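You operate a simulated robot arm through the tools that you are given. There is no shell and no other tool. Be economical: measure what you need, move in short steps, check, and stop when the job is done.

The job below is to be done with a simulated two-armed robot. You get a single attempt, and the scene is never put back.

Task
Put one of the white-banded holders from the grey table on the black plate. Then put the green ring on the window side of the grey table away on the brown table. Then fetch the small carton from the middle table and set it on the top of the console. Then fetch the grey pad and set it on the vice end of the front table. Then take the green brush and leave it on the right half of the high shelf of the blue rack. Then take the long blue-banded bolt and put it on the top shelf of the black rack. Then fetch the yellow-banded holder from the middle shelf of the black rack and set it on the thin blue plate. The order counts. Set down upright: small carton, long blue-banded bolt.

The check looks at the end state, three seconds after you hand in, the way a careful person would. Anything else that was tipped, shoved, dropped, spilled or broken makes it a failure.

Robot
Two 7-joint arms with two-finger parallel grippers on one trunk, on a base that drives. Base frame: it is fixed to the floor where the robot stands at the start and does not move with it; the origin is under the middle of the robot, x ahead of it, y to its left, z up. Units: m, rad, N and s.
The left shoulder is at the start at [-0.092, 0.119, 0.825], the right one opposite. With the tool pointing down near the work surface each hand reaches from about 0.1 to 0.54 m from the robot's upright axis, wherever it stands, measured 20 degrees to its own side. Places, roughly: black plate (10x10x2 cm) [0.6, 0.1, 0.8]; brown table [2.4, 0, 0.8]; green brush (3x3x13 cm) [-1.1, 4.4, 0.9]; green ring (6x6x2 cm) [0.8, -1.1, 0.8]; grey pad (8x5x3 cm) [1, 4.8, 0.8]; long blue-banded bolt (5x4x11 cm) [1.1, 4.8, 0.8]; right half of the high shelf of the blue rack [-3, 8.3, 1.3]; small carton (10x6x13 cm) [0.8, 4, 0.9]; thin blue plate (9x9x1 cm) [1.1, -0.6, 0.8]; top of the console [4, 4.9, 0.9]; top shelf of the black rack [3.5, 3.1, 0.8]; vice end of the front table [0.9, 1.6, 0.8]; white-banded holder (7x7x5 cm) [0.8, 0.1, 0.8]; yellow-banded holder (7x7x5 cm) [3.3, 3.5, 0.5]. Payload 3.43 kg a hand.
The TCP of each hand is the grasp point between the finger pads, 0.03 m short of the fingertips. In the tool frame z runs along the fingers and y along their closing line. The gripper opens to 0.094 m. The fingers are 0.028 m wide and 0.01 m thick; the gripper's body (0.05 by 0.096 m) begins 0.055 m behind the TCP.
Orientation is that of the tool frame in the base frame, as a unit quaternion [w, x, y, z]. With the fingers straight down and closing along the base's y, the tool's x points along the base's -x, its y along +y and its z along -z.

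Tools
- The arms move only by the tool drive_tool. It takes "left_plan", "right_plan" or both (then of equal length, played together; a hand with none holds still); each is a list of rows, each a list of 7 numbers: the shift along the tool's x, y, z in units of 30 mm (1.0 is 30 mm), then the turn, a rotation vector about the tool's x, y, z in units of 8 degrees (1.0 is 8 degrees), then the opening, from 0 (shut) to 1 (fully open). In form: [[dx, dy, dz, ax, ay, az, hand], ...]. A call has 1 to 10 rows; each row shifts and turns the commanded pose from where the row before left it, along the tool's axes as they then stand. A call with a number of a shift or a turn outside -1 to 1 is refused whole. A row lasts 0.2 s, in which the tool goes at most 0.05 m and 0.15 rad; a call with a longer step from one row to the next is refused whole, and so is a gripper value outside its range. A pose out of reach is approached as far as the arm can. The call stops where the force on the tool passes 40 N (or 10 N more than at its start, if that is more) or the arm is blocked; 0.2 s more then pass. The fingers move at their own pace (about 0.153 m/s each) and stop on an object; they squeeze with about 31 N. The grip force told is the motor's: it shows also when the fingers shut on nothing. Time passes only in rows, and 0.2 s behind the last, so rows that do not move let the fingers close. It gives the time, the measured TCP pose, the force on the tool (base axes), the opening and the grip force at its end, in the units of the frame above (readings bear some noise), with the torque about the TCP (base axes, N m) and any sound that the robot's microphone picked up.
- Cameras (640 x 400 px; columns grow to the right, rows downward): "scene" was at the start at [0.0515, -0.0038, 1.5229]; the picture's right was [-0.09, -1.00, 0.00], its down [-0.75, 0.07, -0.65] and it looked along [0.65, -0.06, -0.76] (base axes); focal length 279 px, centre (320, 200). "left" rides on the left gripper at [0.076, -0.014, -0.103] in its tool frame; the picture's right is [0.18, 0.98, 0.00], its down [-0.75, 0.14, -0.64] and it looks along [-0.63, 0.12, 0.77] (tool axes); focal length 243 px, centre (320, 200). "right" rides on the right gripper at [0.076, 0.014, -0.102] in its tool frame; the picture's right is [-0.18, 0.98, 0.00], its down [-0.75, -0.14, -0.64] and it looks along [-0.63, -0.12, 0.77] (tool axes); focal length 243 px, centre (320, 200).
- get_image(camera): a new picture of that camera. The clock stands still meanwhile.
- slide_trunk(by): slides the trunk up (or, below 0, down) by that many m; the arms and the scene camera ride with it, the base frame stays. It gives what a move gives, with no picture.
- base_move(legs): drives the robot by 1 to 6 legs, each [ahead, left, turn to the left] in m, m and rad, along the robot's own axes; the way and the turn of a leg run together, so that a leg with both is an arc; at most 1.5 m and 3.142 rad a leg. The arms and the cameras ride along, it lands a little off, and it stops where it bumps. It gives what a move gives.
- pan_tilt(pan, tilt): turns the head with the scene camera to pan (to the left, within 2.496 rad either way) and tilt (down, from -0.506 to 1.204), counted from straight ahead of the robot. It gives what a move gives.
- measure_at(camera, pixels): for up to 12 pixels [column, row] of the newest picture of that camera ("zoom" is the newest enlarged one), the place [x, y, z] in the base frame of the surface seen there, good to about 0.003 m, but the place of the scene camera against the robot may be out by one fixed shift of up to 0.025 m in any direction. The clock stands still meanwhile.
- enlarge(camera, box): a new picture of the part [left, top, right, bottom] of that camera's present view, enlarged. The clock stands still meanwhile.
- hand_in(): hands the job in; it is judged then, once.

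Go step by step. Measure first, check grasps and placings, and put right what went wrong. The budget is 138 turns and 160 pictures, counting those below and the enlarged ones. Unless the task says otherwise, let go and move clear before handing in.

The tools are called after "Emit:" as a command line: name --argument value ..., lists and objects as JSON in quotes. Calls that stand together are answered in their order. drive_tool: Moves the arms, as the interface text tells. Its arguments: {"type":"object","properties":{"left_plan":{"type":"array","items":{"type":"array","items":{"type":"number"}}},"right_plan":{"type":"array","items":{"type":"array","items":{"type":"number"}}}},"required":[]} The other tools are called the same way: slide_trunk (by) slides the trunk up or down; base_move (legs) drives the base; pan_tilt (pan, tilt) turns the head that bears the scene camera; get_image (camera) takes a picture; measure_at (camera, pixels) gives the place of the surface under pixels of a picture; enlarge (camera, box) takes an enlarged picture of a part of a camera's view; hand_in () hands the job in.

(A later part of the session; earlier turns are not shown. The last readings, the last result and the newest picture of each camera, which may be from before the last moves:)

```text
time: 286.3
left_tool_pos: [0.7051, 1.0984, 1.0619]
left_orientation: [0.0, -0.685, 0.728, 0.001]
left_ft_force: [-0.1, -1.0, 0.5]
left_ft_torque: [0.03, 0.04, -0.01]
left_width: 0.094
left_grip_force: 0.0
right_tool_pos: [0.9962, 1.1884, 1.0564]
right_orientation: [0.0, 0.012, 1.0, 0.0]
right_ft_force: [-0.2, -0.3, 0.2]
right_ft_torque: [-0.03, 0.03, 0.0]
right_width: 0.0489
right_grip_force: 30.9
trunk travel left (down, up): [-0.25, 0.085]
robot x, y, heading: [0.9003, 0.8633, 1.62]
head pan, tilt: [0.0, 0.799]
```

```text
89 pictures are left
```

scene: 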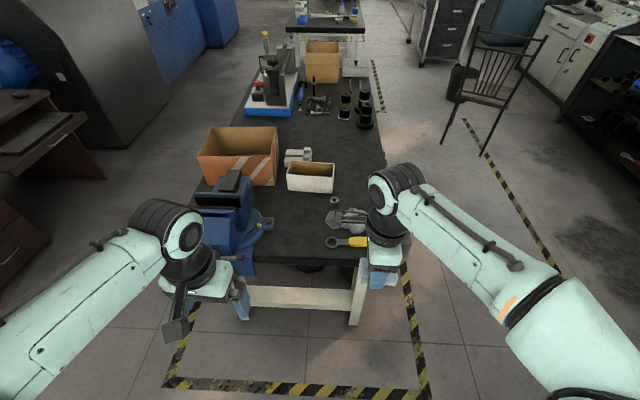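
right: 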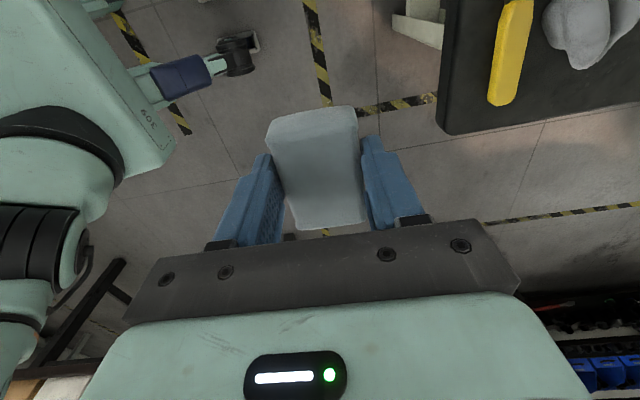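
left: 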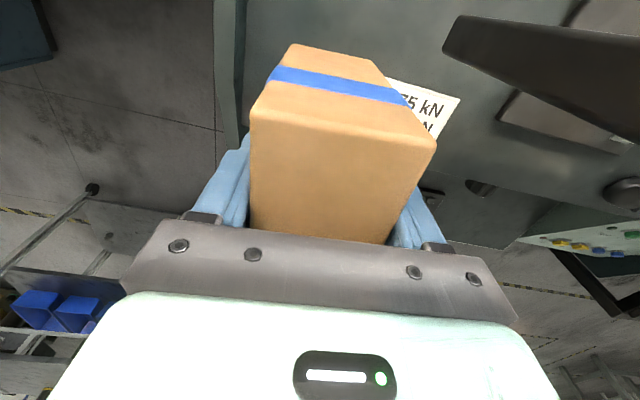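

Emit:
measure_at --camera "scene" --pixels '[[300, 222], [331, 242], [268, 226], [310, 193], [334, 201], [300, 245], [300, 262], [345, 220], [243, 262]]'

Emit:
base_move --legs '[[0.18, 0.05, -0.05]]'

Emit:
get_image --camera "right"

```text
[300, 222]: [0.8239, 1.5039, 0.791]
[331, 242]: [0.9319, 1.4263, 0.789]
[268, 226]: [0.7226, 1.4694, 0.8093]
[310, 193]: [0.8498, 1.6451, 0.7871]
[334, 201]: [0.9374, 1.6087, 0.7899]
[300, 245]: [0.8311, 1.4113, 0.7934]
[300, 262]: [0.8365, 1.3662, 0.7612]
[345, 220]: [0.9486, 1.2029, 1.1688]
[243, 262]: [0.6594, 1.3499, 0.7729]
```

```text
time: 287.8
left_tool_pos: [0.6656, 1.2859, 1.0614]
left_orientation: [0.001, -0.667, 0.745, 0.0]
left_ft_force: [-0.3, 0.3, 0.1]
left_ft_torque: [0.01, 0.03, 0.0]
left_width: 0.094
left_grip_force: 0.0
right_tool_pos: [0.9612, 1.3605, 1.0562]
right_orientation: [0.0, 0.037, 0.999, -0.001]
right_ft_force: [-0.6, 0.5, -0.7]
right_ft_torque: [-0.01, -0.01, -0.03]
right_width: 0.0491
right_grip_force: 30.8
trunk travel left (down, up): [-0.25, 0.085]
robot x, y, heading: [0.8544, 1.0304, 1.571]
head pan, tilt: [0.0, 0.799]
```

```text
88 pictures are left
```

right: 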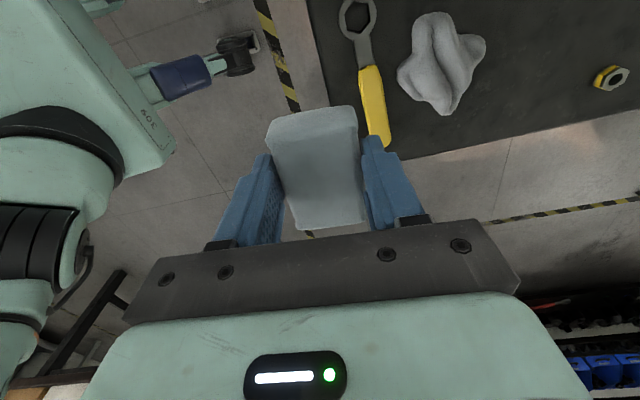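

Emit:
drive_tool --right_plan '[[0.87, 0.84, 0, 0, 0, 0, 0], [0.87, 0.84, 0, 0, 0, 0, 0], [0.87, 0.84, 0, 0, 0, 0, 0], [0.87, 0.84, 0, 0, 0, 0, 0], [0.87, 0.84, 0, 0, 0, 0, 0], [0, 0, 0, 0, 0, 0, 0]]'

Emit:
get_image --camera "right"

Emit:
measure_at --camera "right" --pixels '[[350, 60], [380, 140], [420, 100], [250, 90], [245, 140], [310, 90], [300, 40], [360, 20]]'

```text
time: 289.2
left_tool_pos: [0.665, 1.2847, 1.0633]
left_orientation: [0.001, -0.667, 0.745, 0.0]
left_ft_force: [-0.2, 0.0, 0.5]
left_ft_torque: [-0.01, -0.04, -0.04]
left_width: 0.0941
left_grip_force: 0.1
right_tool_pos: [0.8419, 1.4866, 1.053]
right_orientation: [0.0, 0.036, 0.999, 0.0]
right_ft_force: [-0.3, 0.7, -1.3]
right_ft_torque: [-0.04, 0.0, -0.01]
right_width: 0.0489
right_grip_force: 30.6
right hand out of reach, approached as far as the arm can: row 5
trunk travel left (down, up): [-0.25, 0.085]
robot x, y, heading: [0.8516, 1.0317, 1.568]
head pan, tilt: [0.0, 0.799]
```

```text
87 pictures are left
```

right: 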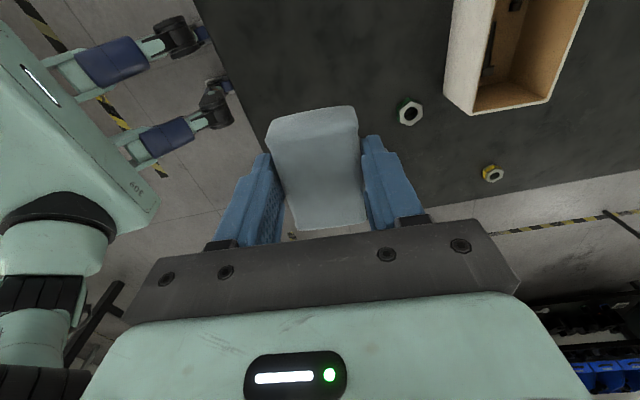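

```text
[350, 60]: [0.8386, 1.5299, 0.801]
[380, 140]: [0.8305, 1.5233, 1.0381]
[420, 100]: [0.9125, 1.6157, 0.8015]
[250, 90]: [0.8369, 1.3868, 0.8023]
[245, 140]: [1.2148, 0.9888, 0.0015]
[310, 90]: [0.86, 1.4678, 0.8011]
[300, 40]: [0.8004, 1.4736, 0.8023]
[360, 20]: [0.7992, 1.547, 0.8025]
```

The spot below is clear, table z 0.8015. I'll lower the pad.

Emit:
drive_tool --right_plan '[[0, 0, 0.6, 0, 0, 0, 0], [0, 0, 0.9, 0, 0, 0, 0], [0, 0, 0.9, 0, 0, 0, 0], [0, 0, 0.9, 0, 0, 0, 0], [0, 0, 0.9, 0, 0, 0, 0], [0, 0, 0.9, 0, 0, 0, 0], [0, 0, 0.9, 0, 0, 0, 0], [0, 0, 0.6, 0, 0, 0, 0], [0, 0, 0.3, 0, 0, 0, 0]]'

Emit:
get_image --camera "right"

```text
time: 291.2
left_tool_pos: [0.6658, 1.2852, 1.0603]
left_orientation: [0.0, -0.667, 0.745, 0.0]
left_ft_force: [0.3, -0.4, -0.2]
left_ft_torque: [0.0, 0.03, 0.01]
left_width: 0.0939
left_grip_force: 0.0
right_tool_pos: [0.842, 1.488, 0.8432]
right_orientation: [0.0, 0.037, 0.999, 0.0]
right_ft_force: [-0.2, 0.2, -1.0]
right_ft_torque: [-0.03, 0.02, 0.01]
right_width: 0.0488
right_grip_force: 31.1
trunk travel left (down, up): [-0.25, 0.085]
robot x, y, heading: [0.8521, 1.0351, 1.569]
head pan, tilt: [0.0, 0.799]
```

```text
86 pictures are left
```

right: 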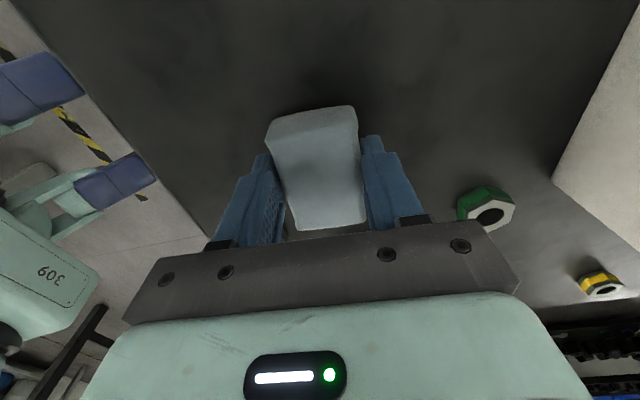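

Emit:
drive_tool --right_plan '[[0, 0, 0.06, 0, 0, 0, 0], [0, 0, 0.05, 0, 0, 0, 0], [0, 0, 0.04, 0, 0, 0, 0], [0, 0, 0, 0, 0, 0, 0]]'

```text
time: 292.2
left_tool_pos: [0.6651, 1.2839, 1.0617]
left_orientation: [0.0, -0.667, 0.745, 0.001]
left_ft_force: [0.6, 0.6, -0.2]
left_ft_torque: [0.02, 0.0, 0.01]
left_width: 0.0941
left_grip_force: 0.1
right_tool_pos: [0.8418, 1.4883, 0.8403]
right_orientation: [0.001, 0.036, 0.999, 0.0]
right_ft_force: [-0.2, -0.1, 0.5]
right_ft_torque: [0.01, 0.0, -0.02]
right_width: 0.049
right_grip_force: 31.5
trunk travel left (down, up): [-0.25, 0.085]
robot x, y, heading: [0.8501, 1.0382, 1.568]
head pan, tilt: [0.0, 0.799]
```

Emit:
drive_tool --right_plan '[[0, 0, 0.05, 0, 0, 0, 0], [0, 0, 0.03, 0, 0, 0, 0], [0, 0, 0, 0, 0, 0, 0]]'

```text
time: 293.0
left_tool_pos: [0.6646, 1.2834, 1.0619]
left_orientation: [0.001, -0.667, 0.745, 0.001]
left_ft_force: [-0.8, -0.6, -0.1]
left_ft_torque: [-0.03, 0.01, 0.0]
left_width: 0.0941
left_grip_force: 0.1
right_tool_pos: [0.8418, 1.4876, 0.8383]
right_orientation: [0.001, 0.035, 0.999, 0.0]
right_ft_force: [-0.1, 0.5, -0.8]
right_ft_torque: [-0.01, 0.0, 0.01]
right_width: 0.0489
right_grip_force: 30.9
trunk travel left (down, up): [-0.25, 0.085]
robot x, y, heading: [0.8493, 1.0371, 1.565]
head pan, tilt: [0.0, 0.799]
```

Emit:
drive_tool --right_plan '[[0, 0, 0.05, 0, 0, 0, 0], [0, 0, 0.05, 0, 0, 0, 0], [0, 0, 0, 0, 0, 0, 0]]'

```text
time: 293.8
left_tool_pos: [0.6661, 1.2845, 1.0616]
left_orientation: [0.001, -0.667, 0.745, 0.001]
left_ft_force: [0.0, -0.2, -0.4]
left_ft_torque: [-0.01, 0.01, 0.02]
left_width: 0.094
left_grip_force: 0.0
right_tool_pos: [0.8412, 1.4896, 0.837]
right_orientation: [-0.001, 0.035, 0.999, 0.004]
right_ft_force: [1.4, 1.4, 20.4]
right_ft_torque: [-0.39, -0.39, 0.06]
right_width: 0.0489
right_grip_force: 31.2
trunk travel left (down, up): [-0.25, 0.085]
robot x, y, heading: [0.8518, 1.0356, 1.566]
head pan, tilt: [0.0, 0.799]
```

The pad is on the table. I'll release and rise.

Emit:
drive_tool --right_plan '[[0, 0, -0.05, 0, 0, 0, 0], [0, 0, 0, 0, 0, 0, 0.85], [0, 0, 0, 0, 0, 0, 0.85], [0, 0, -0.5, 0, 0, 0, 0.85], [0, 0, -1, 0, 0, 0, 0.85], [0, 0, -1, 0, 0, 0, 0.85], [0, 0, -1, 0, 0, 0, 0.85], [0, 0, -1, 0, 0, 0, 0.85], [0, -0.5, -1, 0, 0, 0, 0.85], [0, -1, -1, 0, 0, 0, 0.85]]'

Emit:
get_image --camera "right"

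Emit:
get_image --camera "scene"

```text
time: 296.0
left_tool_pos: [0.6649, 1.2835, 1.062]
left_orientation: [0.001, -0.667, 0.745, 0.0]
left_ft_force: [-0.5, 0.1, 0.8]
left_ft_torque: [-0.02, 0.01, -0.02]
left_width: 0.0939
left_grip_force: 0.1
right_tool_pos: [0.8403, 1.4449, 1.0333]
right_orientation: [0.0, 0.036, 0.999, 0.001]
right_ft_force: [-0.7, 0.4, 0.1]
right_ft_torque: [0.02, -0.01, 0.03]
right_width: 0.0799
right_grip_force: 0.1
trunk travel left (down, up): [-0.25, 0.085]
robot x, y, heading: [0.849, 1.0344, 1.566]
head pan, tilt: [0.0, 0.799]
```

```text
85 pictures are left
```

right: 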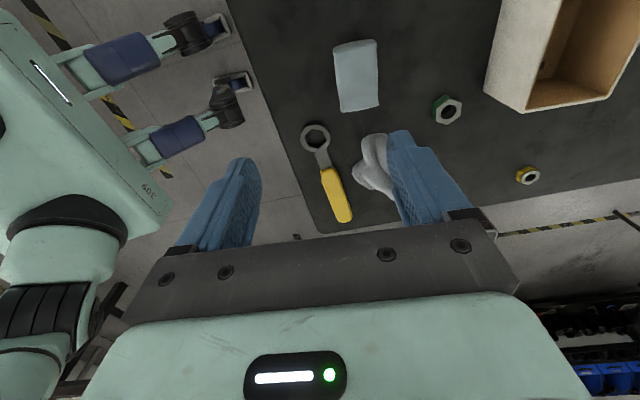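

```text
84 pictures are left
```

scene: 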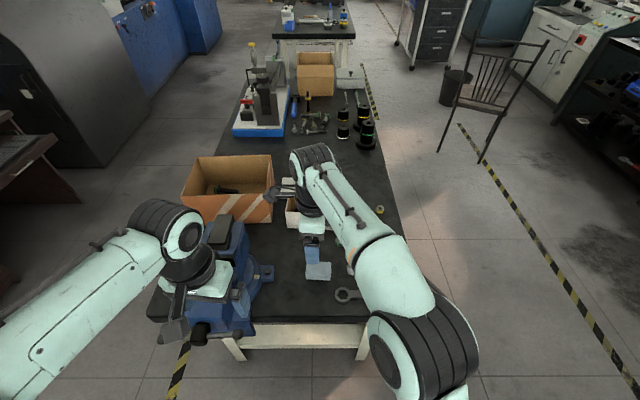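

The pad rests on the front table's vice end. Next is the brush on the bending machine. I'll look left to check the route west of the front table.

Emit:
drive_tool --right_plan '[[0, -1, 0, 0, 0, 0, 1], [0, -1, 0, 0, 0, 0, 1], [0, -1, 0, 0, 0, 0, 1], [-1, -1, 0, 0, 0, 0, 1], [-1, 0, 0, 0, 0, 0, 1], [-1, 0, 0, 0, 0, 0, 1], [-1, 0, 0, 0, 0, 0, 1]]'

Emit:
pan_tilt --pan 0.6 --tilt 0.5

Emit:
get_image --camera "scene"

```text
time: 297.6
left_tool_pos: [0.6649, 1.2844, 1.0622]
left_orientation: [0.001, -0.667, 0.745, 0.001]
left_ft_force: [-0.2, 1.0, -0.3]
left_ft_torque: [0.01, 0.0, 0.01]
left_width: 0.0939
left_grip_force: 0.0
right_tool_pos: [0.9502, 1.3151, 1.0307]
right_orientation: [0.0, 0.036, 0.999, -0.001]
right_ft_force: [0.3, 0.3, 0.1]
right_ft_torque: [-0.01, 0.0, 0.0]
right_width: 0.0943
right_grip_force: 0.1
trunk travel left (down, up): [-0.25, 0.085]
robot x, y, heading: [0.8496, 1.0324, 1.568]
head pan, tilt: [0.0, 0.799]
```

```text
time: 298.6
left_tool_pos: [0.6659, 1.285, 1.0619]
left_orientation: [0.0, -0.668, 0.744, 0.001]
left_ft_force: [-0.1, -0.5, -0.9]
left_ft_torque: [0.01, -0.02, -0.02]
left_width: 0.0941
left_grip_force: 0.0
right_tool_pos: [0.9497, 1.3162, 1.031]
right_orientation: [0.0, 0.038, 0.999, -0.001]
right_ft_force: [0.0, 0.1, 0.2]
right_ft_torque: [-0.02, 0.0, 0.03]
right_width: 0.0941
right_grip_force: 0.1
trunk travel left (down, up): [-0.25, 0.085]
robot x, y, heading: [0.8517, 1.0293, 1.563]
head pan, tilt: [0.6, 0.499]
```

```text
83 pictures are left
```

scene: 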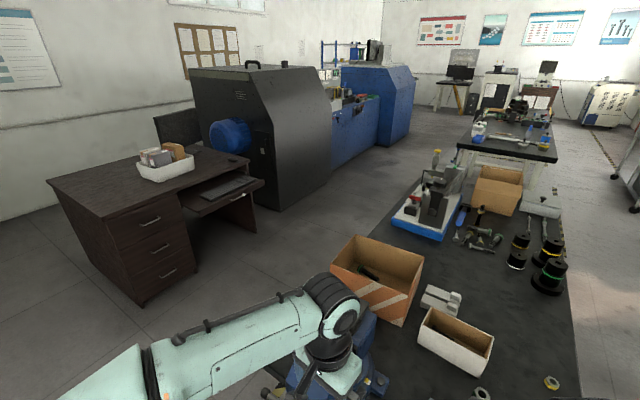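

Emit:
measure_at --camera "scene" --pixels '[[255, 232], [270, 208], [332, 170], [193, 268], [263, 180], [395, 145], [345, 150], [400, 222], [140, 305], [385, 90], [410, 130], [470, 150]]'

Emit:
enlarge --camera "scene" --box '[300, 30, 428, 110]'

```text
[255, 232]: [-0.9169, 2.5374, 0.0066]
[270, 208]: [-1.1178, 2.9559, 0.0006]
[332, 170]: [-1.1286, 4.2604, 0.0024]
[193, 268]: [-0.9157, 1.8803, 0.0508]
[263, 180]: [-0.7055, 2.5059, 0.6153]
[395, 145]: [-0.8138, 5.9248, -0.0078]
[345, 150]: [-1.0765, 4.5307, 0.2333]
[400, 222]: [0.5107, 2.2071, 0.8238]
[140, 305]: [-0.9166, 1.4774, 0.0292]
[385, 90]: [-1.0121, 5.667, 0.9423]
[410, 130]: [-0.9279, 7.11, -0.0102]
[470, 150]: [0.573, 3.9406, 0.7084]
```

```text
5.00 times, centred on (364, 70) of scene
```

zoom: 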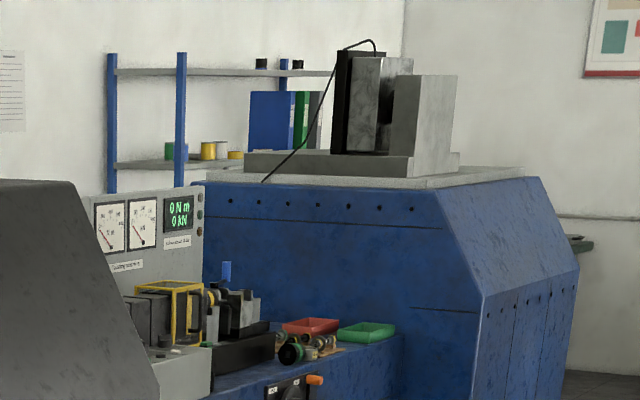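

The lane between the desk (x<-0.70) and the front table (x>0.4) is free. I'll drive via x≈-0.12 up to y≈4.2 and turn to face the bending machine.

Emit:
base_move --legs '[[-0.1, 0, 0], [0, 0.97, 0], [1.1, 0, 0], [1.1, 0, 0], [1.15, 0, 0], [0, 0, 1.571]]'

Emit:
pan_tilt --pan 0.0 --tilt 0.6

Emit:
get_image --camera "scene"

```text
time: 328.0
left_tool_pos: [-0.2684, 4.1255, 1.0614]
left_orientation: [0.001, 0.998, -0.065, -0.001]
left_ft_force: [-1.1, 0.9, -0.3]
left_ft_torque: [-0.03, -0.02, 0.02]
left_width: 0.094
left_grip_force: 0.1
right_tool_pos: [-0.2931, 4.4103, 1.0311]
right_orientation: [0.0, -0.673, 0.74, -0.001]
right_ft_force: [0.2, -0.3, 0.1]
right_ft_torque: [-0.01, 0.0, 0.0]
right_width: 0.0939
right_grip_force: 0.1
trunk travel left (down, up): [-0.25, 0.085]
robot x, y, heading: [-0.0105, 4.3098, 3.119]
head pan, tilt: [0.6, 0.499]
```

```text
time: 329.0
left_tool_pos: [-0.2696, 4.1256, 1.0621]
left_orientation: [0.0, 0.998, -0.065, -0.001]
left_ft_force: [0.4, 0.2, 0.1]
left_ft_torque: [0.03, -0.01, 0.02]
left_width: 0.0939
left_grip_force: 0.0
right_tool_pos: [-0.2936, 4.4096, 1.031]
right_orientation: [0.0, -0.673, 0.739, 0.0]
right_ft_force: [0.2, 0.4, -0.5]
right_ft_torque: [0.01, 0.05, 0.0]
right_width: 0.094
right_grip_force: 0.1
trunk travel left (down, up): [-0.25, 0.085]
robot x, y, heading: [-0.0151, 4.3042, 3.116]
head pan, tilt: [0.0, 0.6]
```

```text
81 pictures are left
```

scene: 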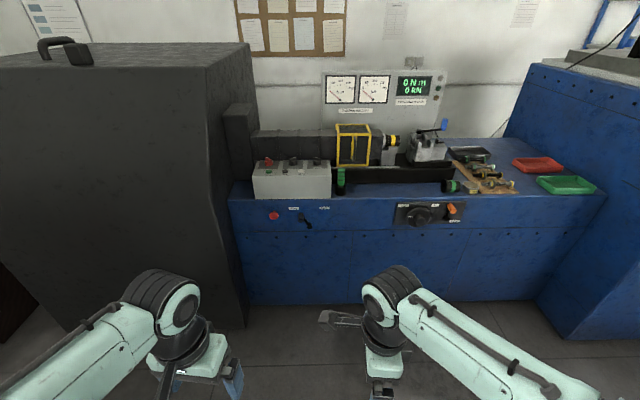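

Emit:
enlarge --camera "scene" --box '[285, 120, 413, 200]'

Emit:
measure_at --camera "scene" --pixels '[[340, 175], [340, 188], [341, 196], [340, 203], [330, 180], [352, 145], [380, 190], [300, 208], [250, 300], [400, 170], [365, 175], [330, 196]]'

```text
5.00 times, centred on (349, 160) of scene
```

zoom: 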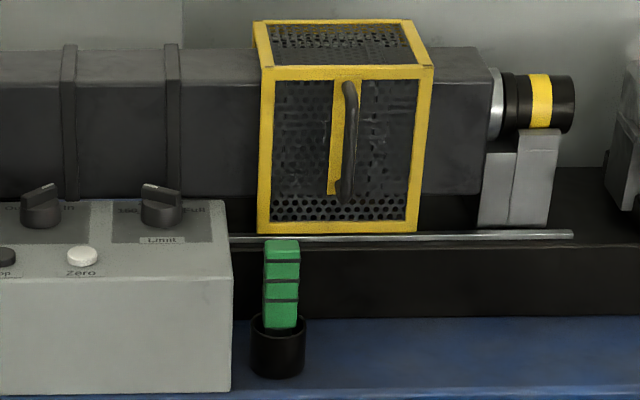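

```text
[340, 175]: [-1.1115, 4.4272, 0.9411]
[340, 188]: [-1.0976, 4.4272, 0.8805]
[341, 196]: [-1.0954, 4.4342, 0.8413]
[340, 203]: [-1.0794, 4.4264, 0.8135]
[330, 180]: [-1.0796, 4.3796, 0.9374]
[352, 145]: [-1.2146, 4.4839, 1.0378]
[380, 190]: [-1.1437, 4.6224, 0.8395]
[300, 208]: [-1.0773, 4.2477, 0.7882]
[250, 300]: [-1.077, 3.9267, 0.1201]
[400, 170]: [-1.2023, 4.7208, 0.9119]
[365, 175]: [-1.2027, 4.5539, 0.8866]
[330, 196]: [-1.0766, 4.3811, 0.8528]
```

The brush stands in a small black cup at about (-1.10,4.427), close to the grey box on the left and the bed behind. I'll grip its top with the closing axis along x. Driving 0.62 closer.

Emit:
base_move --legs '[[0.62, 0, 0.024]]'

Emit:
drive_tool --right_plan '[[0, 0, -0.5, 0, 0, -0.6, 1], [0, 0, -0.5, 0, 0, 0, 1]]'

Emit:
get_image --camera "right"

Emit:
get_image --camera "scene"

```text
time: 332.5
left_tool_pos: [-0.8816, 4.1206, 1.0626]
left_orientation: [0.0, 0.999, -0.045, -0.001]
left_ft_force: [0.0, 0.0, -0.4]
left_ft_torque: [-0.03, 0.0, 0.01]
left_width: 0.094
left_grip_force: 0.0
right_tool_pos: [-0.9164, 4.4012, 1.0312]
right_orientation: [-0.001, -0.688, 0.726, 0.0]
right_ft_force: [-0.1, -0.1, 0.4]
right_ft_torque: [-0.01, 0.01, -0.03]
right_width: 0.094
right_grip_force: 0.0
trunk travel left (down, up): [-0.25, 0.085]
robot x, y, heading: [-0.6319, 4.306, -3.131]
head pan, tilt: [0.0, 0.6]
```

```text
time: 333.1
left_tool_pos: [-0.8811, 4.1202, 1.0617]
left_orientation: [0.0, 0.999, -0.046, -0.001]
left_ft_force: [0.0, 0.2, 0.4]
left_ft_torque: [-0.02, -0.03, -0.01]
left_width: 0.094
left_grip_force: 0.2
right_tool_pos: [-0.9175, 4.402, 1.0613]
right_orientation: [0.001, 0.718, -0.696, -0.001]
right_ft_force: [-0.6, 0.2, -0.3]
right_ft_torque: [-0.03, 0.02, 0.02]
right_width: 0.0939
right_grip_force: 0.1
trunk travel left (down, up): [-0.25, 0.085]
robot x, y, heading: [-0.6346, 4.3079, -3.126]
head pan, tilt: [0.0, 0.6]
```

```text
79 pictures are left
```

right: 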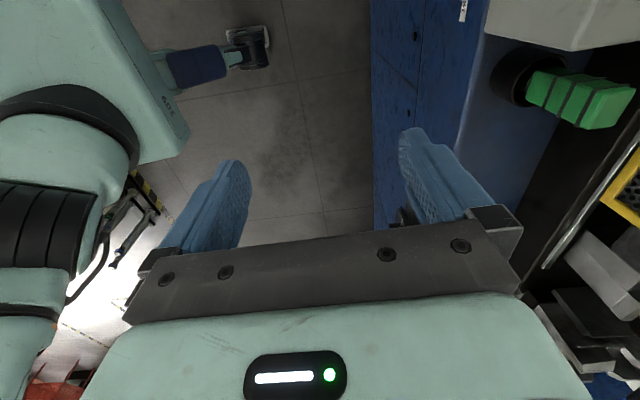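

```text
78 pictures are left
```

scene: 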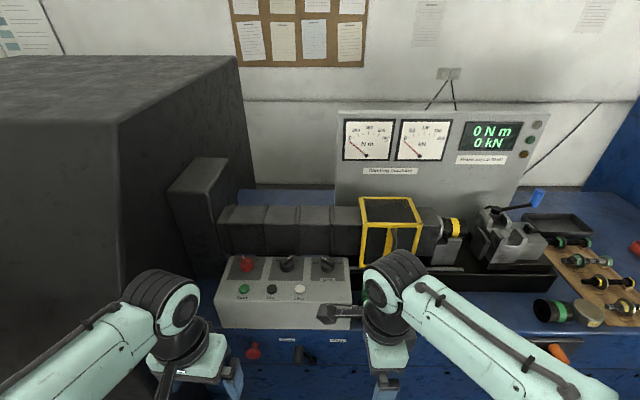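

Emit:
measure_at --camera "right" --pixels '[[600, 108], [630, 90], [585, 127], [625, 122], [560, 85], [540, 95], [515, 80], [560, 40], [590, 150], [600, 178], [625, 165], [630, 190]]'

Emit:
enlarge --camera "right" --box '[480, 20, 640, 140]'

```text
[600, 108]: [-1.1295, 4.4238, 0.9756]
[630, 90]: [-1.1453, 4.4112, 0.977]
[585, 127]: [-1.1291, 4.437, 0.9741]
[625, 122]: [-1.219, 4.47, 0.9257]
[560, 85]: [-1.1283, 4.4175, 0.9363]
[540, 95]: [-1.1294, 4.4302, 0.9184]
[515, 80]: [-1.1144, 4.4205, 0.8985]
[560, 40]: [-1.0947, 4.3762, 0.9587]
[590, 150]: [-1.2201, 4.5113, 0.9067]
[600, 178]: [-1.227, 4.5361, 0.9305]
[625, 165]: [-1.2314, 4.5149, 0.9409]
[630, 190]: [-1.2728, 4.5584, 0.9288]
```

```text
3.33 times, centred on (560, 80) of right
```

zoom: 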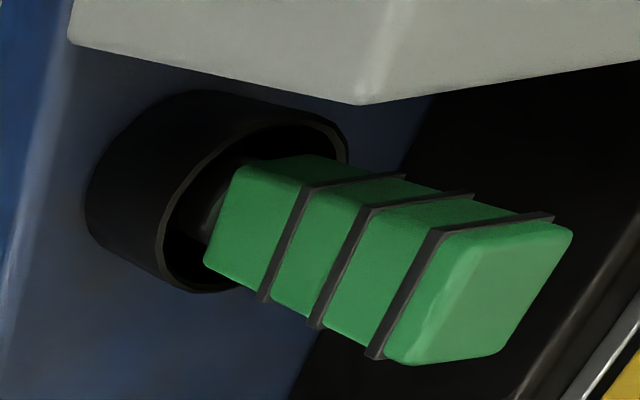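

The hand camera shows the brush's top centre at about (-1.137,4.424,0.976). I'll move above it with the fingers part open.

Emit:
drive_tool --right_plan '[[-0.12, 0.91, 0, 0, 0, 0, 0.7], [-0.12, 0.91, 0, 0, 0, 0, 0.7], [-0.12, 0.91, 0, 0, 0, 0, 0.7], [-0.12, 0.91, 0, 0, 0, 0, 0.7], [-0.12, 0.91, 0, 0, 0, 0, 0.7], [-0.12, 0.91, 0, 0, 0, 0, 0.7], [-0.12, 0.91, 0, 0, 0, 0, 0.7], [-0.12, 0.91, 0, 0, 0, 0, 0.7], [0, 0, 0, 0, 0, 0, 0.7]]'

Emit:
get_image --camera "right"

Emit:
enlarge --camera "right" --box '[240, 60, 400, 180]'

```text
time: 335.1
left_tool_pos: [-0.8808, 4.1199, 1.062]
left_orientation: [0.0, 0.999, -0.046, -0.001]
left_ft_force: [0.3, 0.1, 0.6]
left_ft_torque: [0.01, -0.01, -0.01]
left_width: 0.0937
left_grip_force: 0.2
right_tool_pos: [-1.1173, 4.4245, 1.0526]
right_orientation: [0.0, 0.718, -0.696, -0.001]
right_ft_force: [0.9, 0.6, 0.0]
right_ft_torque: [0.0, -0.01, -0.01]
right_width: 0.0657
right_grip_force: 0.0
right hand out of reach, approached as far as the arm can: row 8
trunk travel left (down, up): [-0.25, 0.085]
robot x, y, heading: [-0.6344, 4.3128, -3.13]
head pan, tilt: [0.0, 0.6]
```

```text
76 pictures are left
```

right: 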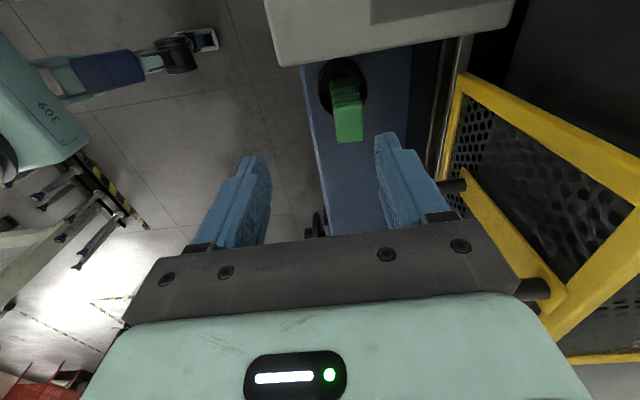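

```text
3.33 times, centred on (320, 120) of right
```

zoom: 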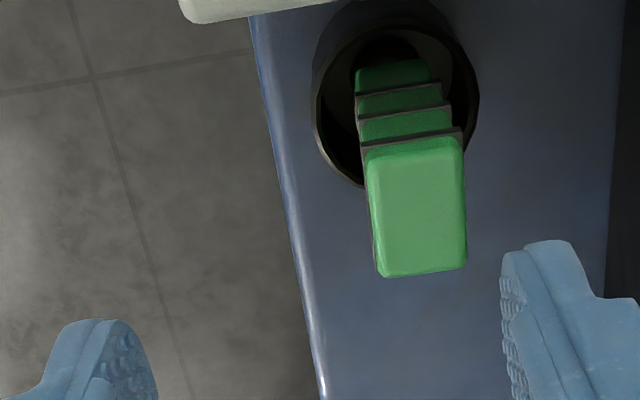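

Emit:
measure_at --camera "right" --pixels '[[337, 109], [360, 104], [361, 137], [340, 139], [349, 122], [325, 85], [366, 80], [455, 186], [535, 288], [470, 90], [440, 150], [450, 30]]'

Emit:
base_move --legs '[[0.05, 0, 0]]'

```text
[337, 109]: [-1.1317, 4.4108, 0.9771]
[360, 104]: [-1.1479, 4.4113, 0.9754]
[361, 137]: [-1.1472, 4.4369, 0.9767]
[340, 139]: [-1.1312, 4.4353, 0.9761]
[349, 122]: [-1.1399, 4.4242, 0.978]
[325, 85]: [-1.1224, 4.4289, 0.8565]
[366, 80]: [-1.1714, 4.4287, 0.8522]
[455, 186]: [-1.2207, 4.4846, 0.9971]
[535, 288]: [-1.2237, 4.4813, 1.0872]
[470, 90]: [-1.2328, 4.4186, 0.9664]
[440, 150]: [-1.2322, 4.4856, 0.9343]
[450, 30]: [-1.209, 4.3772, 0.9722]
```

```text
time: 336.0
left_tool_pos: [-0.9304, 4.1187, 1.062]
left_orientation: [0.001, 0.999, -0.045, -0.001]
left_ft_force: [0.3, 0.0, -0.5]
left_ft_torque: [-0.04, -0.02, 0.01]
left_width: 0.0939
left_grip_force: 0.1
right_tool_pos: [-1.1678, 4.4244, 1.0537]
right_orientation: [-0.001, 0.718, -0.697, 0.0]
right_ft_force: [-0.1, 0.5, 0.4]
right_ft_torque: [0.0, -0.02, -0.01]
right_width: 0.0659
right_grip_force: 0.0
trunk travel left (down, up): [-0.25, 0.085]
robot x, y, heading: [-0.6838, 4.3102, -3.129]
head pan, tilt: [0.0, 0.6]
```

Brush centre (-1.1395,4.424). I'll shift back 28 mm, descend to 0.953, grip, and lift slowly.

Emit:
drive_tool --right_plan '[[0.02, -0.94, 0, 0, 0, 0, 0.7], [0, 0, 0.9, 0, 0, 0, 0.7], [0, 0, 0.9, 0, 0, 0, 0.7], [0, 0, 0.9, 0, 0, 0, 0.7], [0, 0, 0.66, 0, 0, 0, 0.7], [0, 0, 0, 0, 0, 0, 0.7]]'

Emit:
get_image --camera "right"

```text
time: 337.4
left_tool_pos: [-0.9301, 4.1183, 1.0627]
left_orientation: [0.0, 0.999, -0.045, -0.001]
left_ft_force: [0.1, -0.5, 0.5]
left_ft_torque: [-0.01, 0.01, -0.02]
left_width: 0.0939
left_grip_force: 0.0
right_tool_pos: [-1.1393, 4.4244, 0.9534]
right_orientation: [0.001, 0.718, -0.696, -0.001]
right_ft_force: [1.0, 0.3, -0.1]
right_ft_torque: [0.02, -0.01, -0.01]
right_width: 0.0658
right_grip_force: 0.1
trunk travel left (down, up): [-0.25, 0.085]
robot x, y, heading: [-0.6828, 4.3115, -3.126]
head pan, tilt: [0.0, 0.6]
```

```text
74 pictures are left
```

right: 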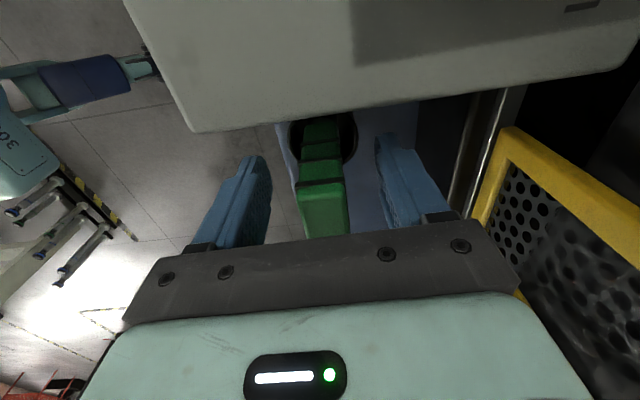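

The brush is between the fingers. I'll close and lift gently.

Emit:
drive_tool --right_plan '[[0, 0, 0, 0, 0, 0, 0], [0, 0, 0, 0, 0, 0, 0], [0, 0, 0, 0, 0, 0, 0], [0, 0, -0.1, 0, 0, 0, 0], [0, 0, -0.2, 0, 0, 0, 0], [0, 0, -0.3, 0, 0, 0, 0], [0, 0, -0.3, 0, 0, 0, 0], [0, 0, -0.3, 0, 0, 0, 0], [0, 0, -0.3, 0, 0, 0, 0], [0, 0, -0.3, 0, 0, 0, 0]]'

Emit:
drive_tool --right_plan '[[0, 0, -0.3, 0, 0, 0, 0], [0, 0, -0.4, 0, 0, 0, 0], [0, 0, -0.4, 0, 0, 0, 0], [0, 0, -0.4, 0, 0, 0, 0]]'

Emit:
get_image --camera "right"

```text
time: 339.6
left_tool_pos: [-0.9302, 4.1186, 1.0617]
left_orientation: [0.0, 0.999, -0.045, -0.001]
left_ft_force: [0.6, 0.0, -0.2]
left_ft_torque: [-0.03, -0.03, 0.01]
left_width: 0.0937
left_grip_force: 0.0
right_tool_pos: [-1.1391, 4.4252, 1.0072]
right_orientation: [0.001, 0.717, -0.697, 0.0]
right_ft_force: [0.7, -0.5, 0.3]
right_ft_torque: [0.01, -0.01, 0.0]
right_width: 0.0255
right_grip_force: 31.1
trunk travel left (down, up): [-0.25, 0.085]
robot x, y, heading: [-0.6877, 4.3074, -3.129]
head pan, tilt: [0.0, 0.6]
```

```text
time: 340.6
left_tool_pos: [-0.9312, 4.1189, 1.0613]
left_orientation: [0.0, 0.999, -0.046, -0.001]
left_ft_force: [0.2, 0.7, 0.2]
left_ft_torque: [-0.01, -0.01, 0.01]
left_width: 0.0942
left_grip_force: 0.0
right_tool_pos: [-1.1378, 4.4254, 1.0519]
right_orientation: [0.001, 0.718, -0.696, 0.0]
right_ft_force: [-0.8, -0.2, -1.1]
right_ft_torque: [0.02, -0.02, -0.01]
right_width: 0.0254
right_grip_force: 31.2
trunk travel left (down, up): [-0.25, 0.085]
robot x, y, heading: [-0.6866, 4.3105, -3.125]
head pan, tilt: [0.0, 0.6]
```

```text
73 pictures are left
```

right: 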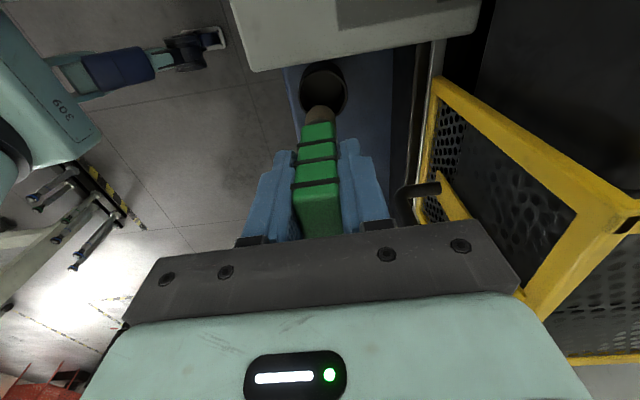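

The brush is out of its cup (25 mm grip, cup undisturbed). I'll raise it further, pull back, and drive along the lane in +y to see the blue rack.

Emit:
drive_tool --right_plan '[[0, 0, -0.8, 0, 0, 0, 0], [0, -0.4, -0.8, 0, 0, 0, 0], [0, -0.8, 0, 0, 0, 0, 0], [0, -1, 0, 0, 0, 0, 0], [0, -1, 0, 0, 0, 0, 0], [0, -1, 0, 0, 0, 0, 0], [0, -1, 0, 0, 0, 0, 0]]'

Emit:
base_move --legs '[[-0.45, 0, 0], [0, -1.4, 0]]'

Emit:
pan_tilt --pan -0.9 --tilt 0.35

Emit:
get_image --camera "scene"

```text
time: 342.2
left_tool_pos: [-0.9289, 4.1183, 1.0628]
left_orientation: [0.0, 0.999, -0.046, -0.001]
left_ft_force: [-0.2, 0.0, -1.0]
left_ft_torque: [0.0, 0.06, 0.0]
left_width: 0.094
left_grip_force: 0.2
right_tool_pos: [-0.9822, 4.4289, 1.0994]
right_orientation: [0.001, 0.718, -0.696, -0.001]
right_ft_force: [-0.5, 1.1, -0.5]
right_ft_torque: [0.04, 0.0, 0.03]
right_width: 0.0254
right_grip_force: 30.9
trunk travel left (down, up): [-0.25, 0.085]
robot x, y, heading: [-0.6851, 4.3064, -3.126]
head pan, tilt: [0.0, 0.6]
```

```text
time: 357.1
left_tool_pos: [-0.4854, 5.5407, 1.0629]
left_orientation: [-0.001, 0.998, -0.059, 0.0]
left_ft_force: [0.2, 0.0, 0.6]
left_ft_torque: [0.01, 0.04, 0.0]
left_width: 0.0939
left_grip_force: 0.1
right_tool_pos: [-0.5277, 5.8519, 1.099]
right_orientation: [0.0, 0.707, -0.707, 0.001]
right_ft_force: [0.2, -0.2, -0.4]
right_ft_torque: [0.01, -0.02, -0.02]
right_width: 0.0257
right_grip_force: 30.8
trunk travel left (down, up): [-0.25, 0.085]
robot x, y, heading: [-0.2351, 5.7262, 3.128]
head pan, tilt: [0.0, 0.6]
```

```text
time: 358.3
left_tool_pos: [-0.4853, 5.5395, 1.0619]
left_orientation: [0.0, 0.998, -0.059, -0.001]
left_ft_force: [0.1, 0.4, 1.0]
left_ft_torque: [-0.02, 0.0, -0.01]
left_width: 0.0942
left_grip_force: 0.1
right_tool_pos: [-0.5274, 5.8514, 1.1006]
right_orientation: [0.0, 0.707, -0.707, -0.001]
right_ft_force: [-0.1, 0.4, -1.5]
right_ft_torque: [0.04, -0.02, 0.05]
right_width: 0.0254
right_grip_force: 30.5
trunk travel left (down, up): [-0.25, 0.085]
robot x, y, heading: [-0.231, 5.7269, 3.122]
head pan, tilt: [-0.901, 0.351]
```

```text
72 pictures are left
```

scene: 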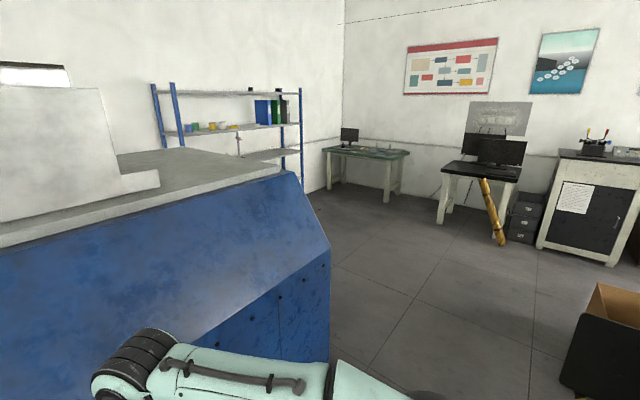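

Emit:
measure_at --camera "scene" --pixels '[[230, 94], [230, 129], [283, 128], [175, 100], [298, 165], [330, 345], [315, 205], [390, 200], [450, 222], [190, 132], [270, 155], [370, 155]]'

Emit:
enlarge --camera "scene" --box '[140, 70, 332, 190]'

```text
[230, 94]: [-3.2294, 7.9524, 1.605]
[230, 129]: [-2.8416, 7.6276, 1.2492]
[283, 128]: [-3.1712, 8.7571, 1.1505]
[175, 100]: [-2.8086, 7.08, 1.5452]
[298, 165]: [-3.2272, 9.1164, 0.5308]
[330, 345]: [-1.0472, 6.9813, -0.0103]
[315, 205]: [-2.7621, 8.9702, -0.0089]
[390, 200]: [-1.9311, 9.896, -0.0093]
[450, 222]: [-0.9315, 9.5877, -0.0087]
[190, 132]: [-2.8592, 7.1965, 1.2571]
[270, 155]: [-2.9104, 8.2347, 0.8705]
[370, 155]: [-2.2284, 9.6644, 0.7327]
```

```text
3.33 times, centred on (236, 130) of scene
```

zoom: 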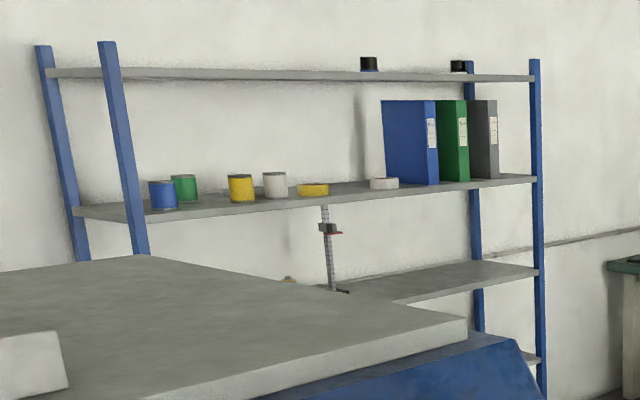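

The blue rack's high shelf is at z≈1.26, front edge x≈-2.83, spanning y 7.1–8.9. I'll drive to y≈8.15 and approach facing it.

Emit:
base_move --legs '[[0, -1.2, 0], [0, -1.2, 0], [1.3, 0, 0.01]]'

Emit:
pan_tilt --pan -0.1 --tilt 0.2

Emit:
get_image --camera "scene"

```text
time: 385.3
left_tool_pos: [-1.7315, 7.9132, 1.0624]
left_orientation: [0.0, 0.999, -0.046, -0.001]
left_ft_force: [-1.0, -0.4, 0.0]
left_ft_torque: [-0.02, -0.02, 0.02]
left_width: 0.094
left_grip_force: 0.1
right_tool_pos: [-1.7817, 8.2228, 1.0995]
right_orientation: [0.0, 0.716, -0.698, 0.0]
right_ft_force: [-0.3, 1.2, -0.1]
right_ft_torque: [-0.04, 0.0, 0.03]
right_width: 0.0255
right_grip_force: 31.1
trunk travel left (down, up): [-0.25, 0.085]
robot x, y, heading: [-1.4836, 8.1067, -3.126]
head pan, tilt: [-0.901, 0.351]
```

```text
time: 386.4
left_tool_pos: [-1.7304, 7.9134, 1.0618]
left_orientation: [0.0, 0.999, -0.046, -0.001]
left_ft_force: [-0.4, -0.6, 1.0]
left_ft_torque: [0.02, 0.04, 0.03]
left_width: 0.0938
left_grip_force: 0.1
right_tool_pos: [-1.7824, 8.223, 1.0993]
right_orientation: [0.0, 0.717, -0.697, 0.0]
right_ft_force: [0.4, 0.0, -0.2]
right_ft_torque: [-0.02, 0.05, 0.0]
right_width: 0.0254
right_grip_force: 31.0
trunk travel left (down, up): [-0.25, 0.085]
robot x, y, heading: [-1.4818, 8.1003, -3.125]
head pan, tilt: [-0.099, 0.201]
```

```text
70 pictures are left
```

scene: 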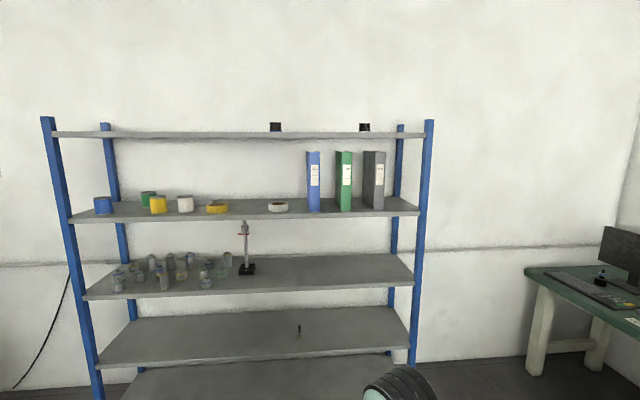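

Emit:
enlarge --camera "scene" --box '[190, 140, 430, 290]'

Emit:
measure_at --camera "scene" --pixels '[[72, 218], [418, 212], [250, 210], [250, 203], [278, 205], [218, 208], [313, 208], [345, 205], [374, 205], [395, 208], [295, 212], [250, 137]]'

```text
2.67 times, centred on (310, 215) of scene
```

zoom: 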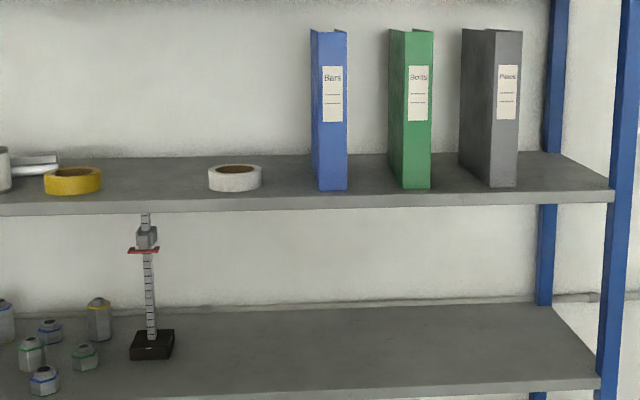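

```text
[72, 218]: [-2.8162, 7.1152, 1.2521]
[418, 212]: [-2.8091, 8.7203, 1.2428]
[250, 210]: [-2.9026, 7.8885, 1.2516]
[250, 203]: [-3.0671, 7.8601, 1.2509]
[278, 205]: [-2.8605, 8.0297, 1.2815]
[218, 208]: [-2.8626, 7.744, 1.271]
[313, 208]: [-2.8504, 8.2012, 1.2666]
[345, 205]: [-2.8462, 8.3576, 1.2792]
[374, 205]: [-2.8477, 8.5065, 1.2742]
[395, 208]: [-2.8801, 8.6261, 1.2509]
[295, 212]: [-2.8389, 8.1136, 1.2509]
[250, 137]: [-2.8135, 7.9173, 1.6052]
```

The shelf is free to the right of the grey binder (y 8.55–8.71, centre ≈8.63). I'll lay the brush there with a horizontal tool. First I'll turn the tool back to standard yaw and extend, then pitch it forward.

Emit:
drive_tool --right_plan '[[0, 0, 0, 0, 0, -1, 0], [0, 0, 0, 0, 0, -1, 0], [0, 0, 0, 0, 0, -1, 0], [0, 0, 0, 0, 0, -1, 0], [0, 0, 0, 0, 0, -1, 0], [0, 0, 0, 0, 0, -1, 0], [0, 0, 0, 0, 0, -1, 0], [0, 0, 0, 0, 0, -1, 0], [0, 0, 0, 0, 0, -1, 0], [0, 0, 0, 0, 0, -1, 0]]'

Emit:
drive_tool --right_plan '[[0, 0, 0, 0, 0, -1, 0], [-0.5, 0, 0, 0, 0, -0.16, 0], [-0.8, 0, 0, 0, 0, 0, 0], [-0.8, 0, 0, 0, 0, 0, 0], [-0.8, 0, 0, 0, 0, 0, 0], [-0.8, 0, 0, 0, 0, 0, 0]]'

Emit:
drive_tool --right_plan '[[0, 0, 0, 0, -1, 0, 0], [0, 0, 0, 0, -1, 0, 0], [0, 0, 0, 0, -1, 0, 0], [0, 0, 0, 0, -1, 0, 0], [0, 0, 0, 0, -1, 0, 0], [0, 0, 0, 0, -1, 0, 0], [0, 0, 0, 0, -1, 0, 0], [0, 0, 0, 0, -1, 0, 0], [0, 0, 0, 0, -1, 0, 0], [0, 0, 0, 0, -1, 0, 0]]'

Emit:
get_image --camera "right"

```text
time: 388.6
left_tool_pos: [-1.7312, 7.9136, 1.0627]
left_orientation: [0.0, 0.999, -0.046, -0.001]
left_ft_force: [-0.7, 0.2, -0.5]
left_ft_torque: [-0.03, -0.01, -0.02]
left_width: 0.0942
left_grip_force: 0.1
right_tool_pos: [-1.7819, 8.2248, 1.1001]
right_orientation: [0.001, 0.997, -0.072, -0.001]
right_ft_force: [-0.2, 0.9, -0.3]
right_ft_torque: [0.02, 0.03, -0.04]
right_width: 0.0254
right_grip_force: 31.2
trunk travel left (down, up): [-0.25, 0.085]
robot x, y, heading: [-1.4819, 8.0997, -3.131]
head pan, tilt: [-0.099, 0.201]
```

```text
time: 390.0
left_tool_pos: [-1.731, 7.9128, 1.0622]
left_orientation: [0.0, 0.999, -0.047, -0.001]
left_ft_force: [-0.7, 0.2, 0.1]
left_ft_torque: [0.02, 0.01, -0.01]
left_width: 0.094
left_grip_force: 0.1
right_tool_pos: [-1.8951, 8.2213, 1.0992]
right_orientation: [0.0, 1.0, 0.008, 0.0]
right_ft_force: [0.5, -0.3, -0.8]
right_ft_torque: [0.0, -0.04, -0.03]
right_width: 0.0254
right_grip_force: 31.3
trunk travel left (down, up): [-0.25, 0.085]
robot x, y, heading: [-1.4822, 8.1016, -3.135]
head pan, tilt: [-0.099, 0.201]
```

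```text
time: 392.2
left_tool_pos: [-1.7301, 7.9139, 1.0625]
left_orientation: [0.0, 0.999, -0.046, 0.0]
left_ft_force: [0.0, 0.7, -0.4]
left_ft_torque: [0.03, 0.0, 0.03]
left_width: 0.094
left_grip_force: 0.0
right_tool_pos: [-1.894, 8.2222, 1.1003]
right_orientation: [0.006, 0.766, 0.006, -0.643]
right_ft_force: [0.1, 0.1, -0.8]
right_ft_torque: [-0.01, -0.03, 0.0]
right_width: 0.0253
right_grip_force: 30.8
trunk travel left (down, up): [-0.25, 0.085]
robot x, y, heading: [-1.4849, 8.1048, -3.128]
head pan, tilt: [-0.099, 0.201]
```

```text
68 pictures are left
```

right: 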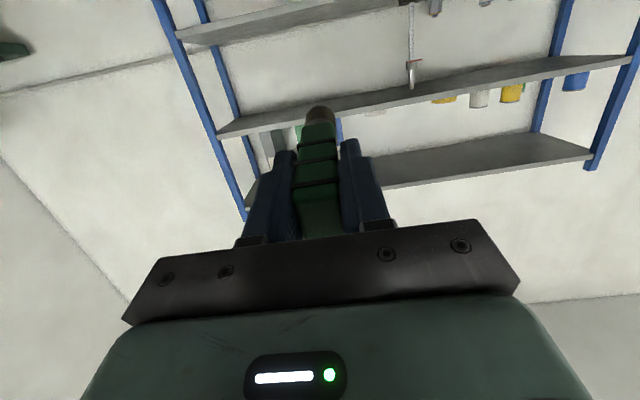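

The tool is now nearly horizontal with the brush pointing forward. I'll finish the pitch, raise the trunk and hand to z≈1.36, and move into position 0.2 m short of the rack.

Emit:
slide_trunk --by 0.083

Emit:
drive_tool --right_plan '[[0, 0, 0, 0, -1, 0, 0], [-0.7, 0, 0, 0, 0, 0, 0], [-0.9, 0, 0, 0, 0, 0, 0], [-0.9, 0, 0, 0, 0, 0, 0], [-0.9, 0, 0, 0, 0, 0, 0], [-0.9, 0, 0, 0, 0, 0, 0], [-0.9, 0, 0, 0, 0, 0, 0], [-0.6, 0, 0, 0, 0, 0, 0]]'

Emit:
base_move --legs '[[0, -0.41, -0.01], [0.7, 0, 0]]'

Emit:
get_image --camera "scene"

Emit:
get_image --camera "right"

```text
time: 393.4
left_tool_pos: [-1.7303, 7.9131, 1.1453]
left_orientation: [0.0, 0.999, -0.047, -0.001]
left_ft_force: [1.2, 0.0, -0.1]
left_ft_torque: [-0.02, 0.02, 0.01]
left_width: 0.0937
left_grip_force: 0.1
right_tool_pos: [-1.891, 8.2215, 1.1827]
right_orientation: [0.005, 0.766, 0.007, -0.643]
right_ft_force: [0.1, -0.5, -0.1]
right_ft_torque: [0.0, 0.02, -0.03]
right_width: 0.0253
right_grip_force: 31.2
trunk travel left (down, up): [-0.333, 0.002]
robot x, y, heading: [-1.481, 8.1047, -3.134]
head pan, tilt: [-0.099, 0.201]
```

```text
time: 395.2
left_tool_pos: [-1.7308, 7.9126, 1.1456]
left_orientation: [0.0, 0.999, -0.047, -0.001]
left_ft_force: [0.7, -0.8, -0.2]
left_ft_torque: [0.0, -0.02, -0.03]
left_width: 0.0939
left_grip_force: 0.1
right_tool_pos: [-1.896, 8.2213, 1.3571]
right_orientation: [0.004, 0.719, 0.005, -0.695]
right_ft_force: [0.0, 0.0, -2.2]
right_ft_torque: [0.0, -0.03, -0.02]
right_width: 0.0256
right_grip_force: 31.4
trunk travel left (down, up): [-0.333, 0.002]
robot x, y, heading: [-1.4818, 8.1064, -3.132]
head pan, tilt: [-0.099, 0.201]
```

```text
time: 402.8
left_tool_pos: [-2.4277, 8.3389, 1.1449]
left_orientation: [0.0, 0.998, -0.061, -0.001]
left_ft_force: [-0.6, 0.4, -0.4]
left_ft_torque: [0.03, 0.01, -0.01]
left_width: 0.0941
left_grip_force: 0.2
right_tool_pos: [-2.5865, 8.6509, 1.3559]
right_orientation: [-0.004, 0.718, -0.004, -0.696]
right_ft_force: [0.0, 0.8, -0.7]
right_ft_torque: [-0.01, 0.0, -0.01]
right_width: 0.0255
right_grip_force: 30.7
trunk travel left (down, up): [-0.333, 0.002]
robot x, y, heading: [-2.1769, 8.5253, 3.123]
head pan, tilt: [-0.099, 0.201]
```

```text
67 pictures are left
```

scene: 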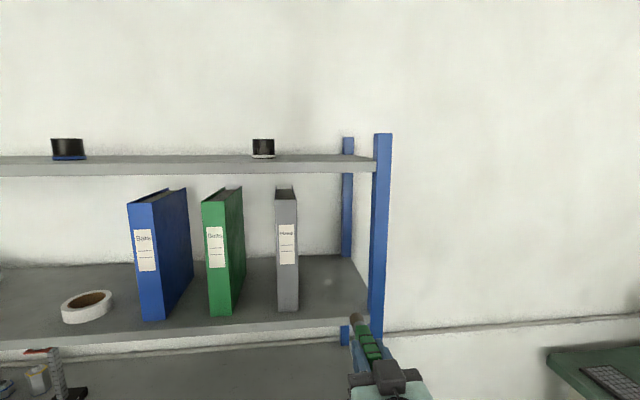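

```text
66 pictures are left
```

right: 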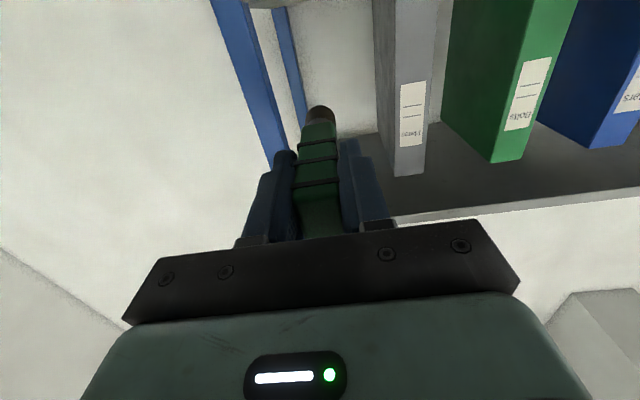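

Emit:
measure_at --camera "right" --pixels '[[400, 150], [378, 60], [390, 160], [272, 140], [240, 60], [290, 50], [420, 190], [500, 205]]'

Emit:
measure_at --camera "scene" --pixels '[[297, 300], [330, 325], [330, 300], [372, 290], [285, 308], [310, 270], [365, 355], [358, 322], [376, 200], [345, 330]]'

```text
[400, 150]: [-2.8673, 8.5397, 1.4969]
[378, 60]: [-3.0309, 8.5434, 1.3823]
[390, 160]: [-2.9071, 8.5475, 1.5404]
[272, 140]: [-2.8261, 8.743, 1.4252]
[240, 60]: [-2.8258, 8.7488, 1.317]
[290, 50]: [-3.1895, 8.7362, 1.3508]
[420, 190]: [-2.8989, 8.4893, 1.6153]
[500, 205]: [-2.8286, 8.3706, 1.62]
```

```text
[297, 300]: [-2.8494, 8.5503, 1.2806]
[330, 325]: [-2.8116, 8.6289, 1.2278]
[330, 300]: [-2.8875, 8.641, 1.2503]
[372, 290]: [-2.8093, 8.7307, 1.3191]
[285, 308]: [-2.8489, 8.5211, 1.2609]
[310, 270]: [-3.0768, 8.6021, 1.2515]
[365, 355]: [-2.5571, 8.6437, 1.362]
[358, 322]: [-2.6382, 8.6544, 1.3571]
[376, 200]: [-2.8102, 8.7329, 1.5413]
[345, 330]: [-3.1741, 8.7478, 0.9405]
```

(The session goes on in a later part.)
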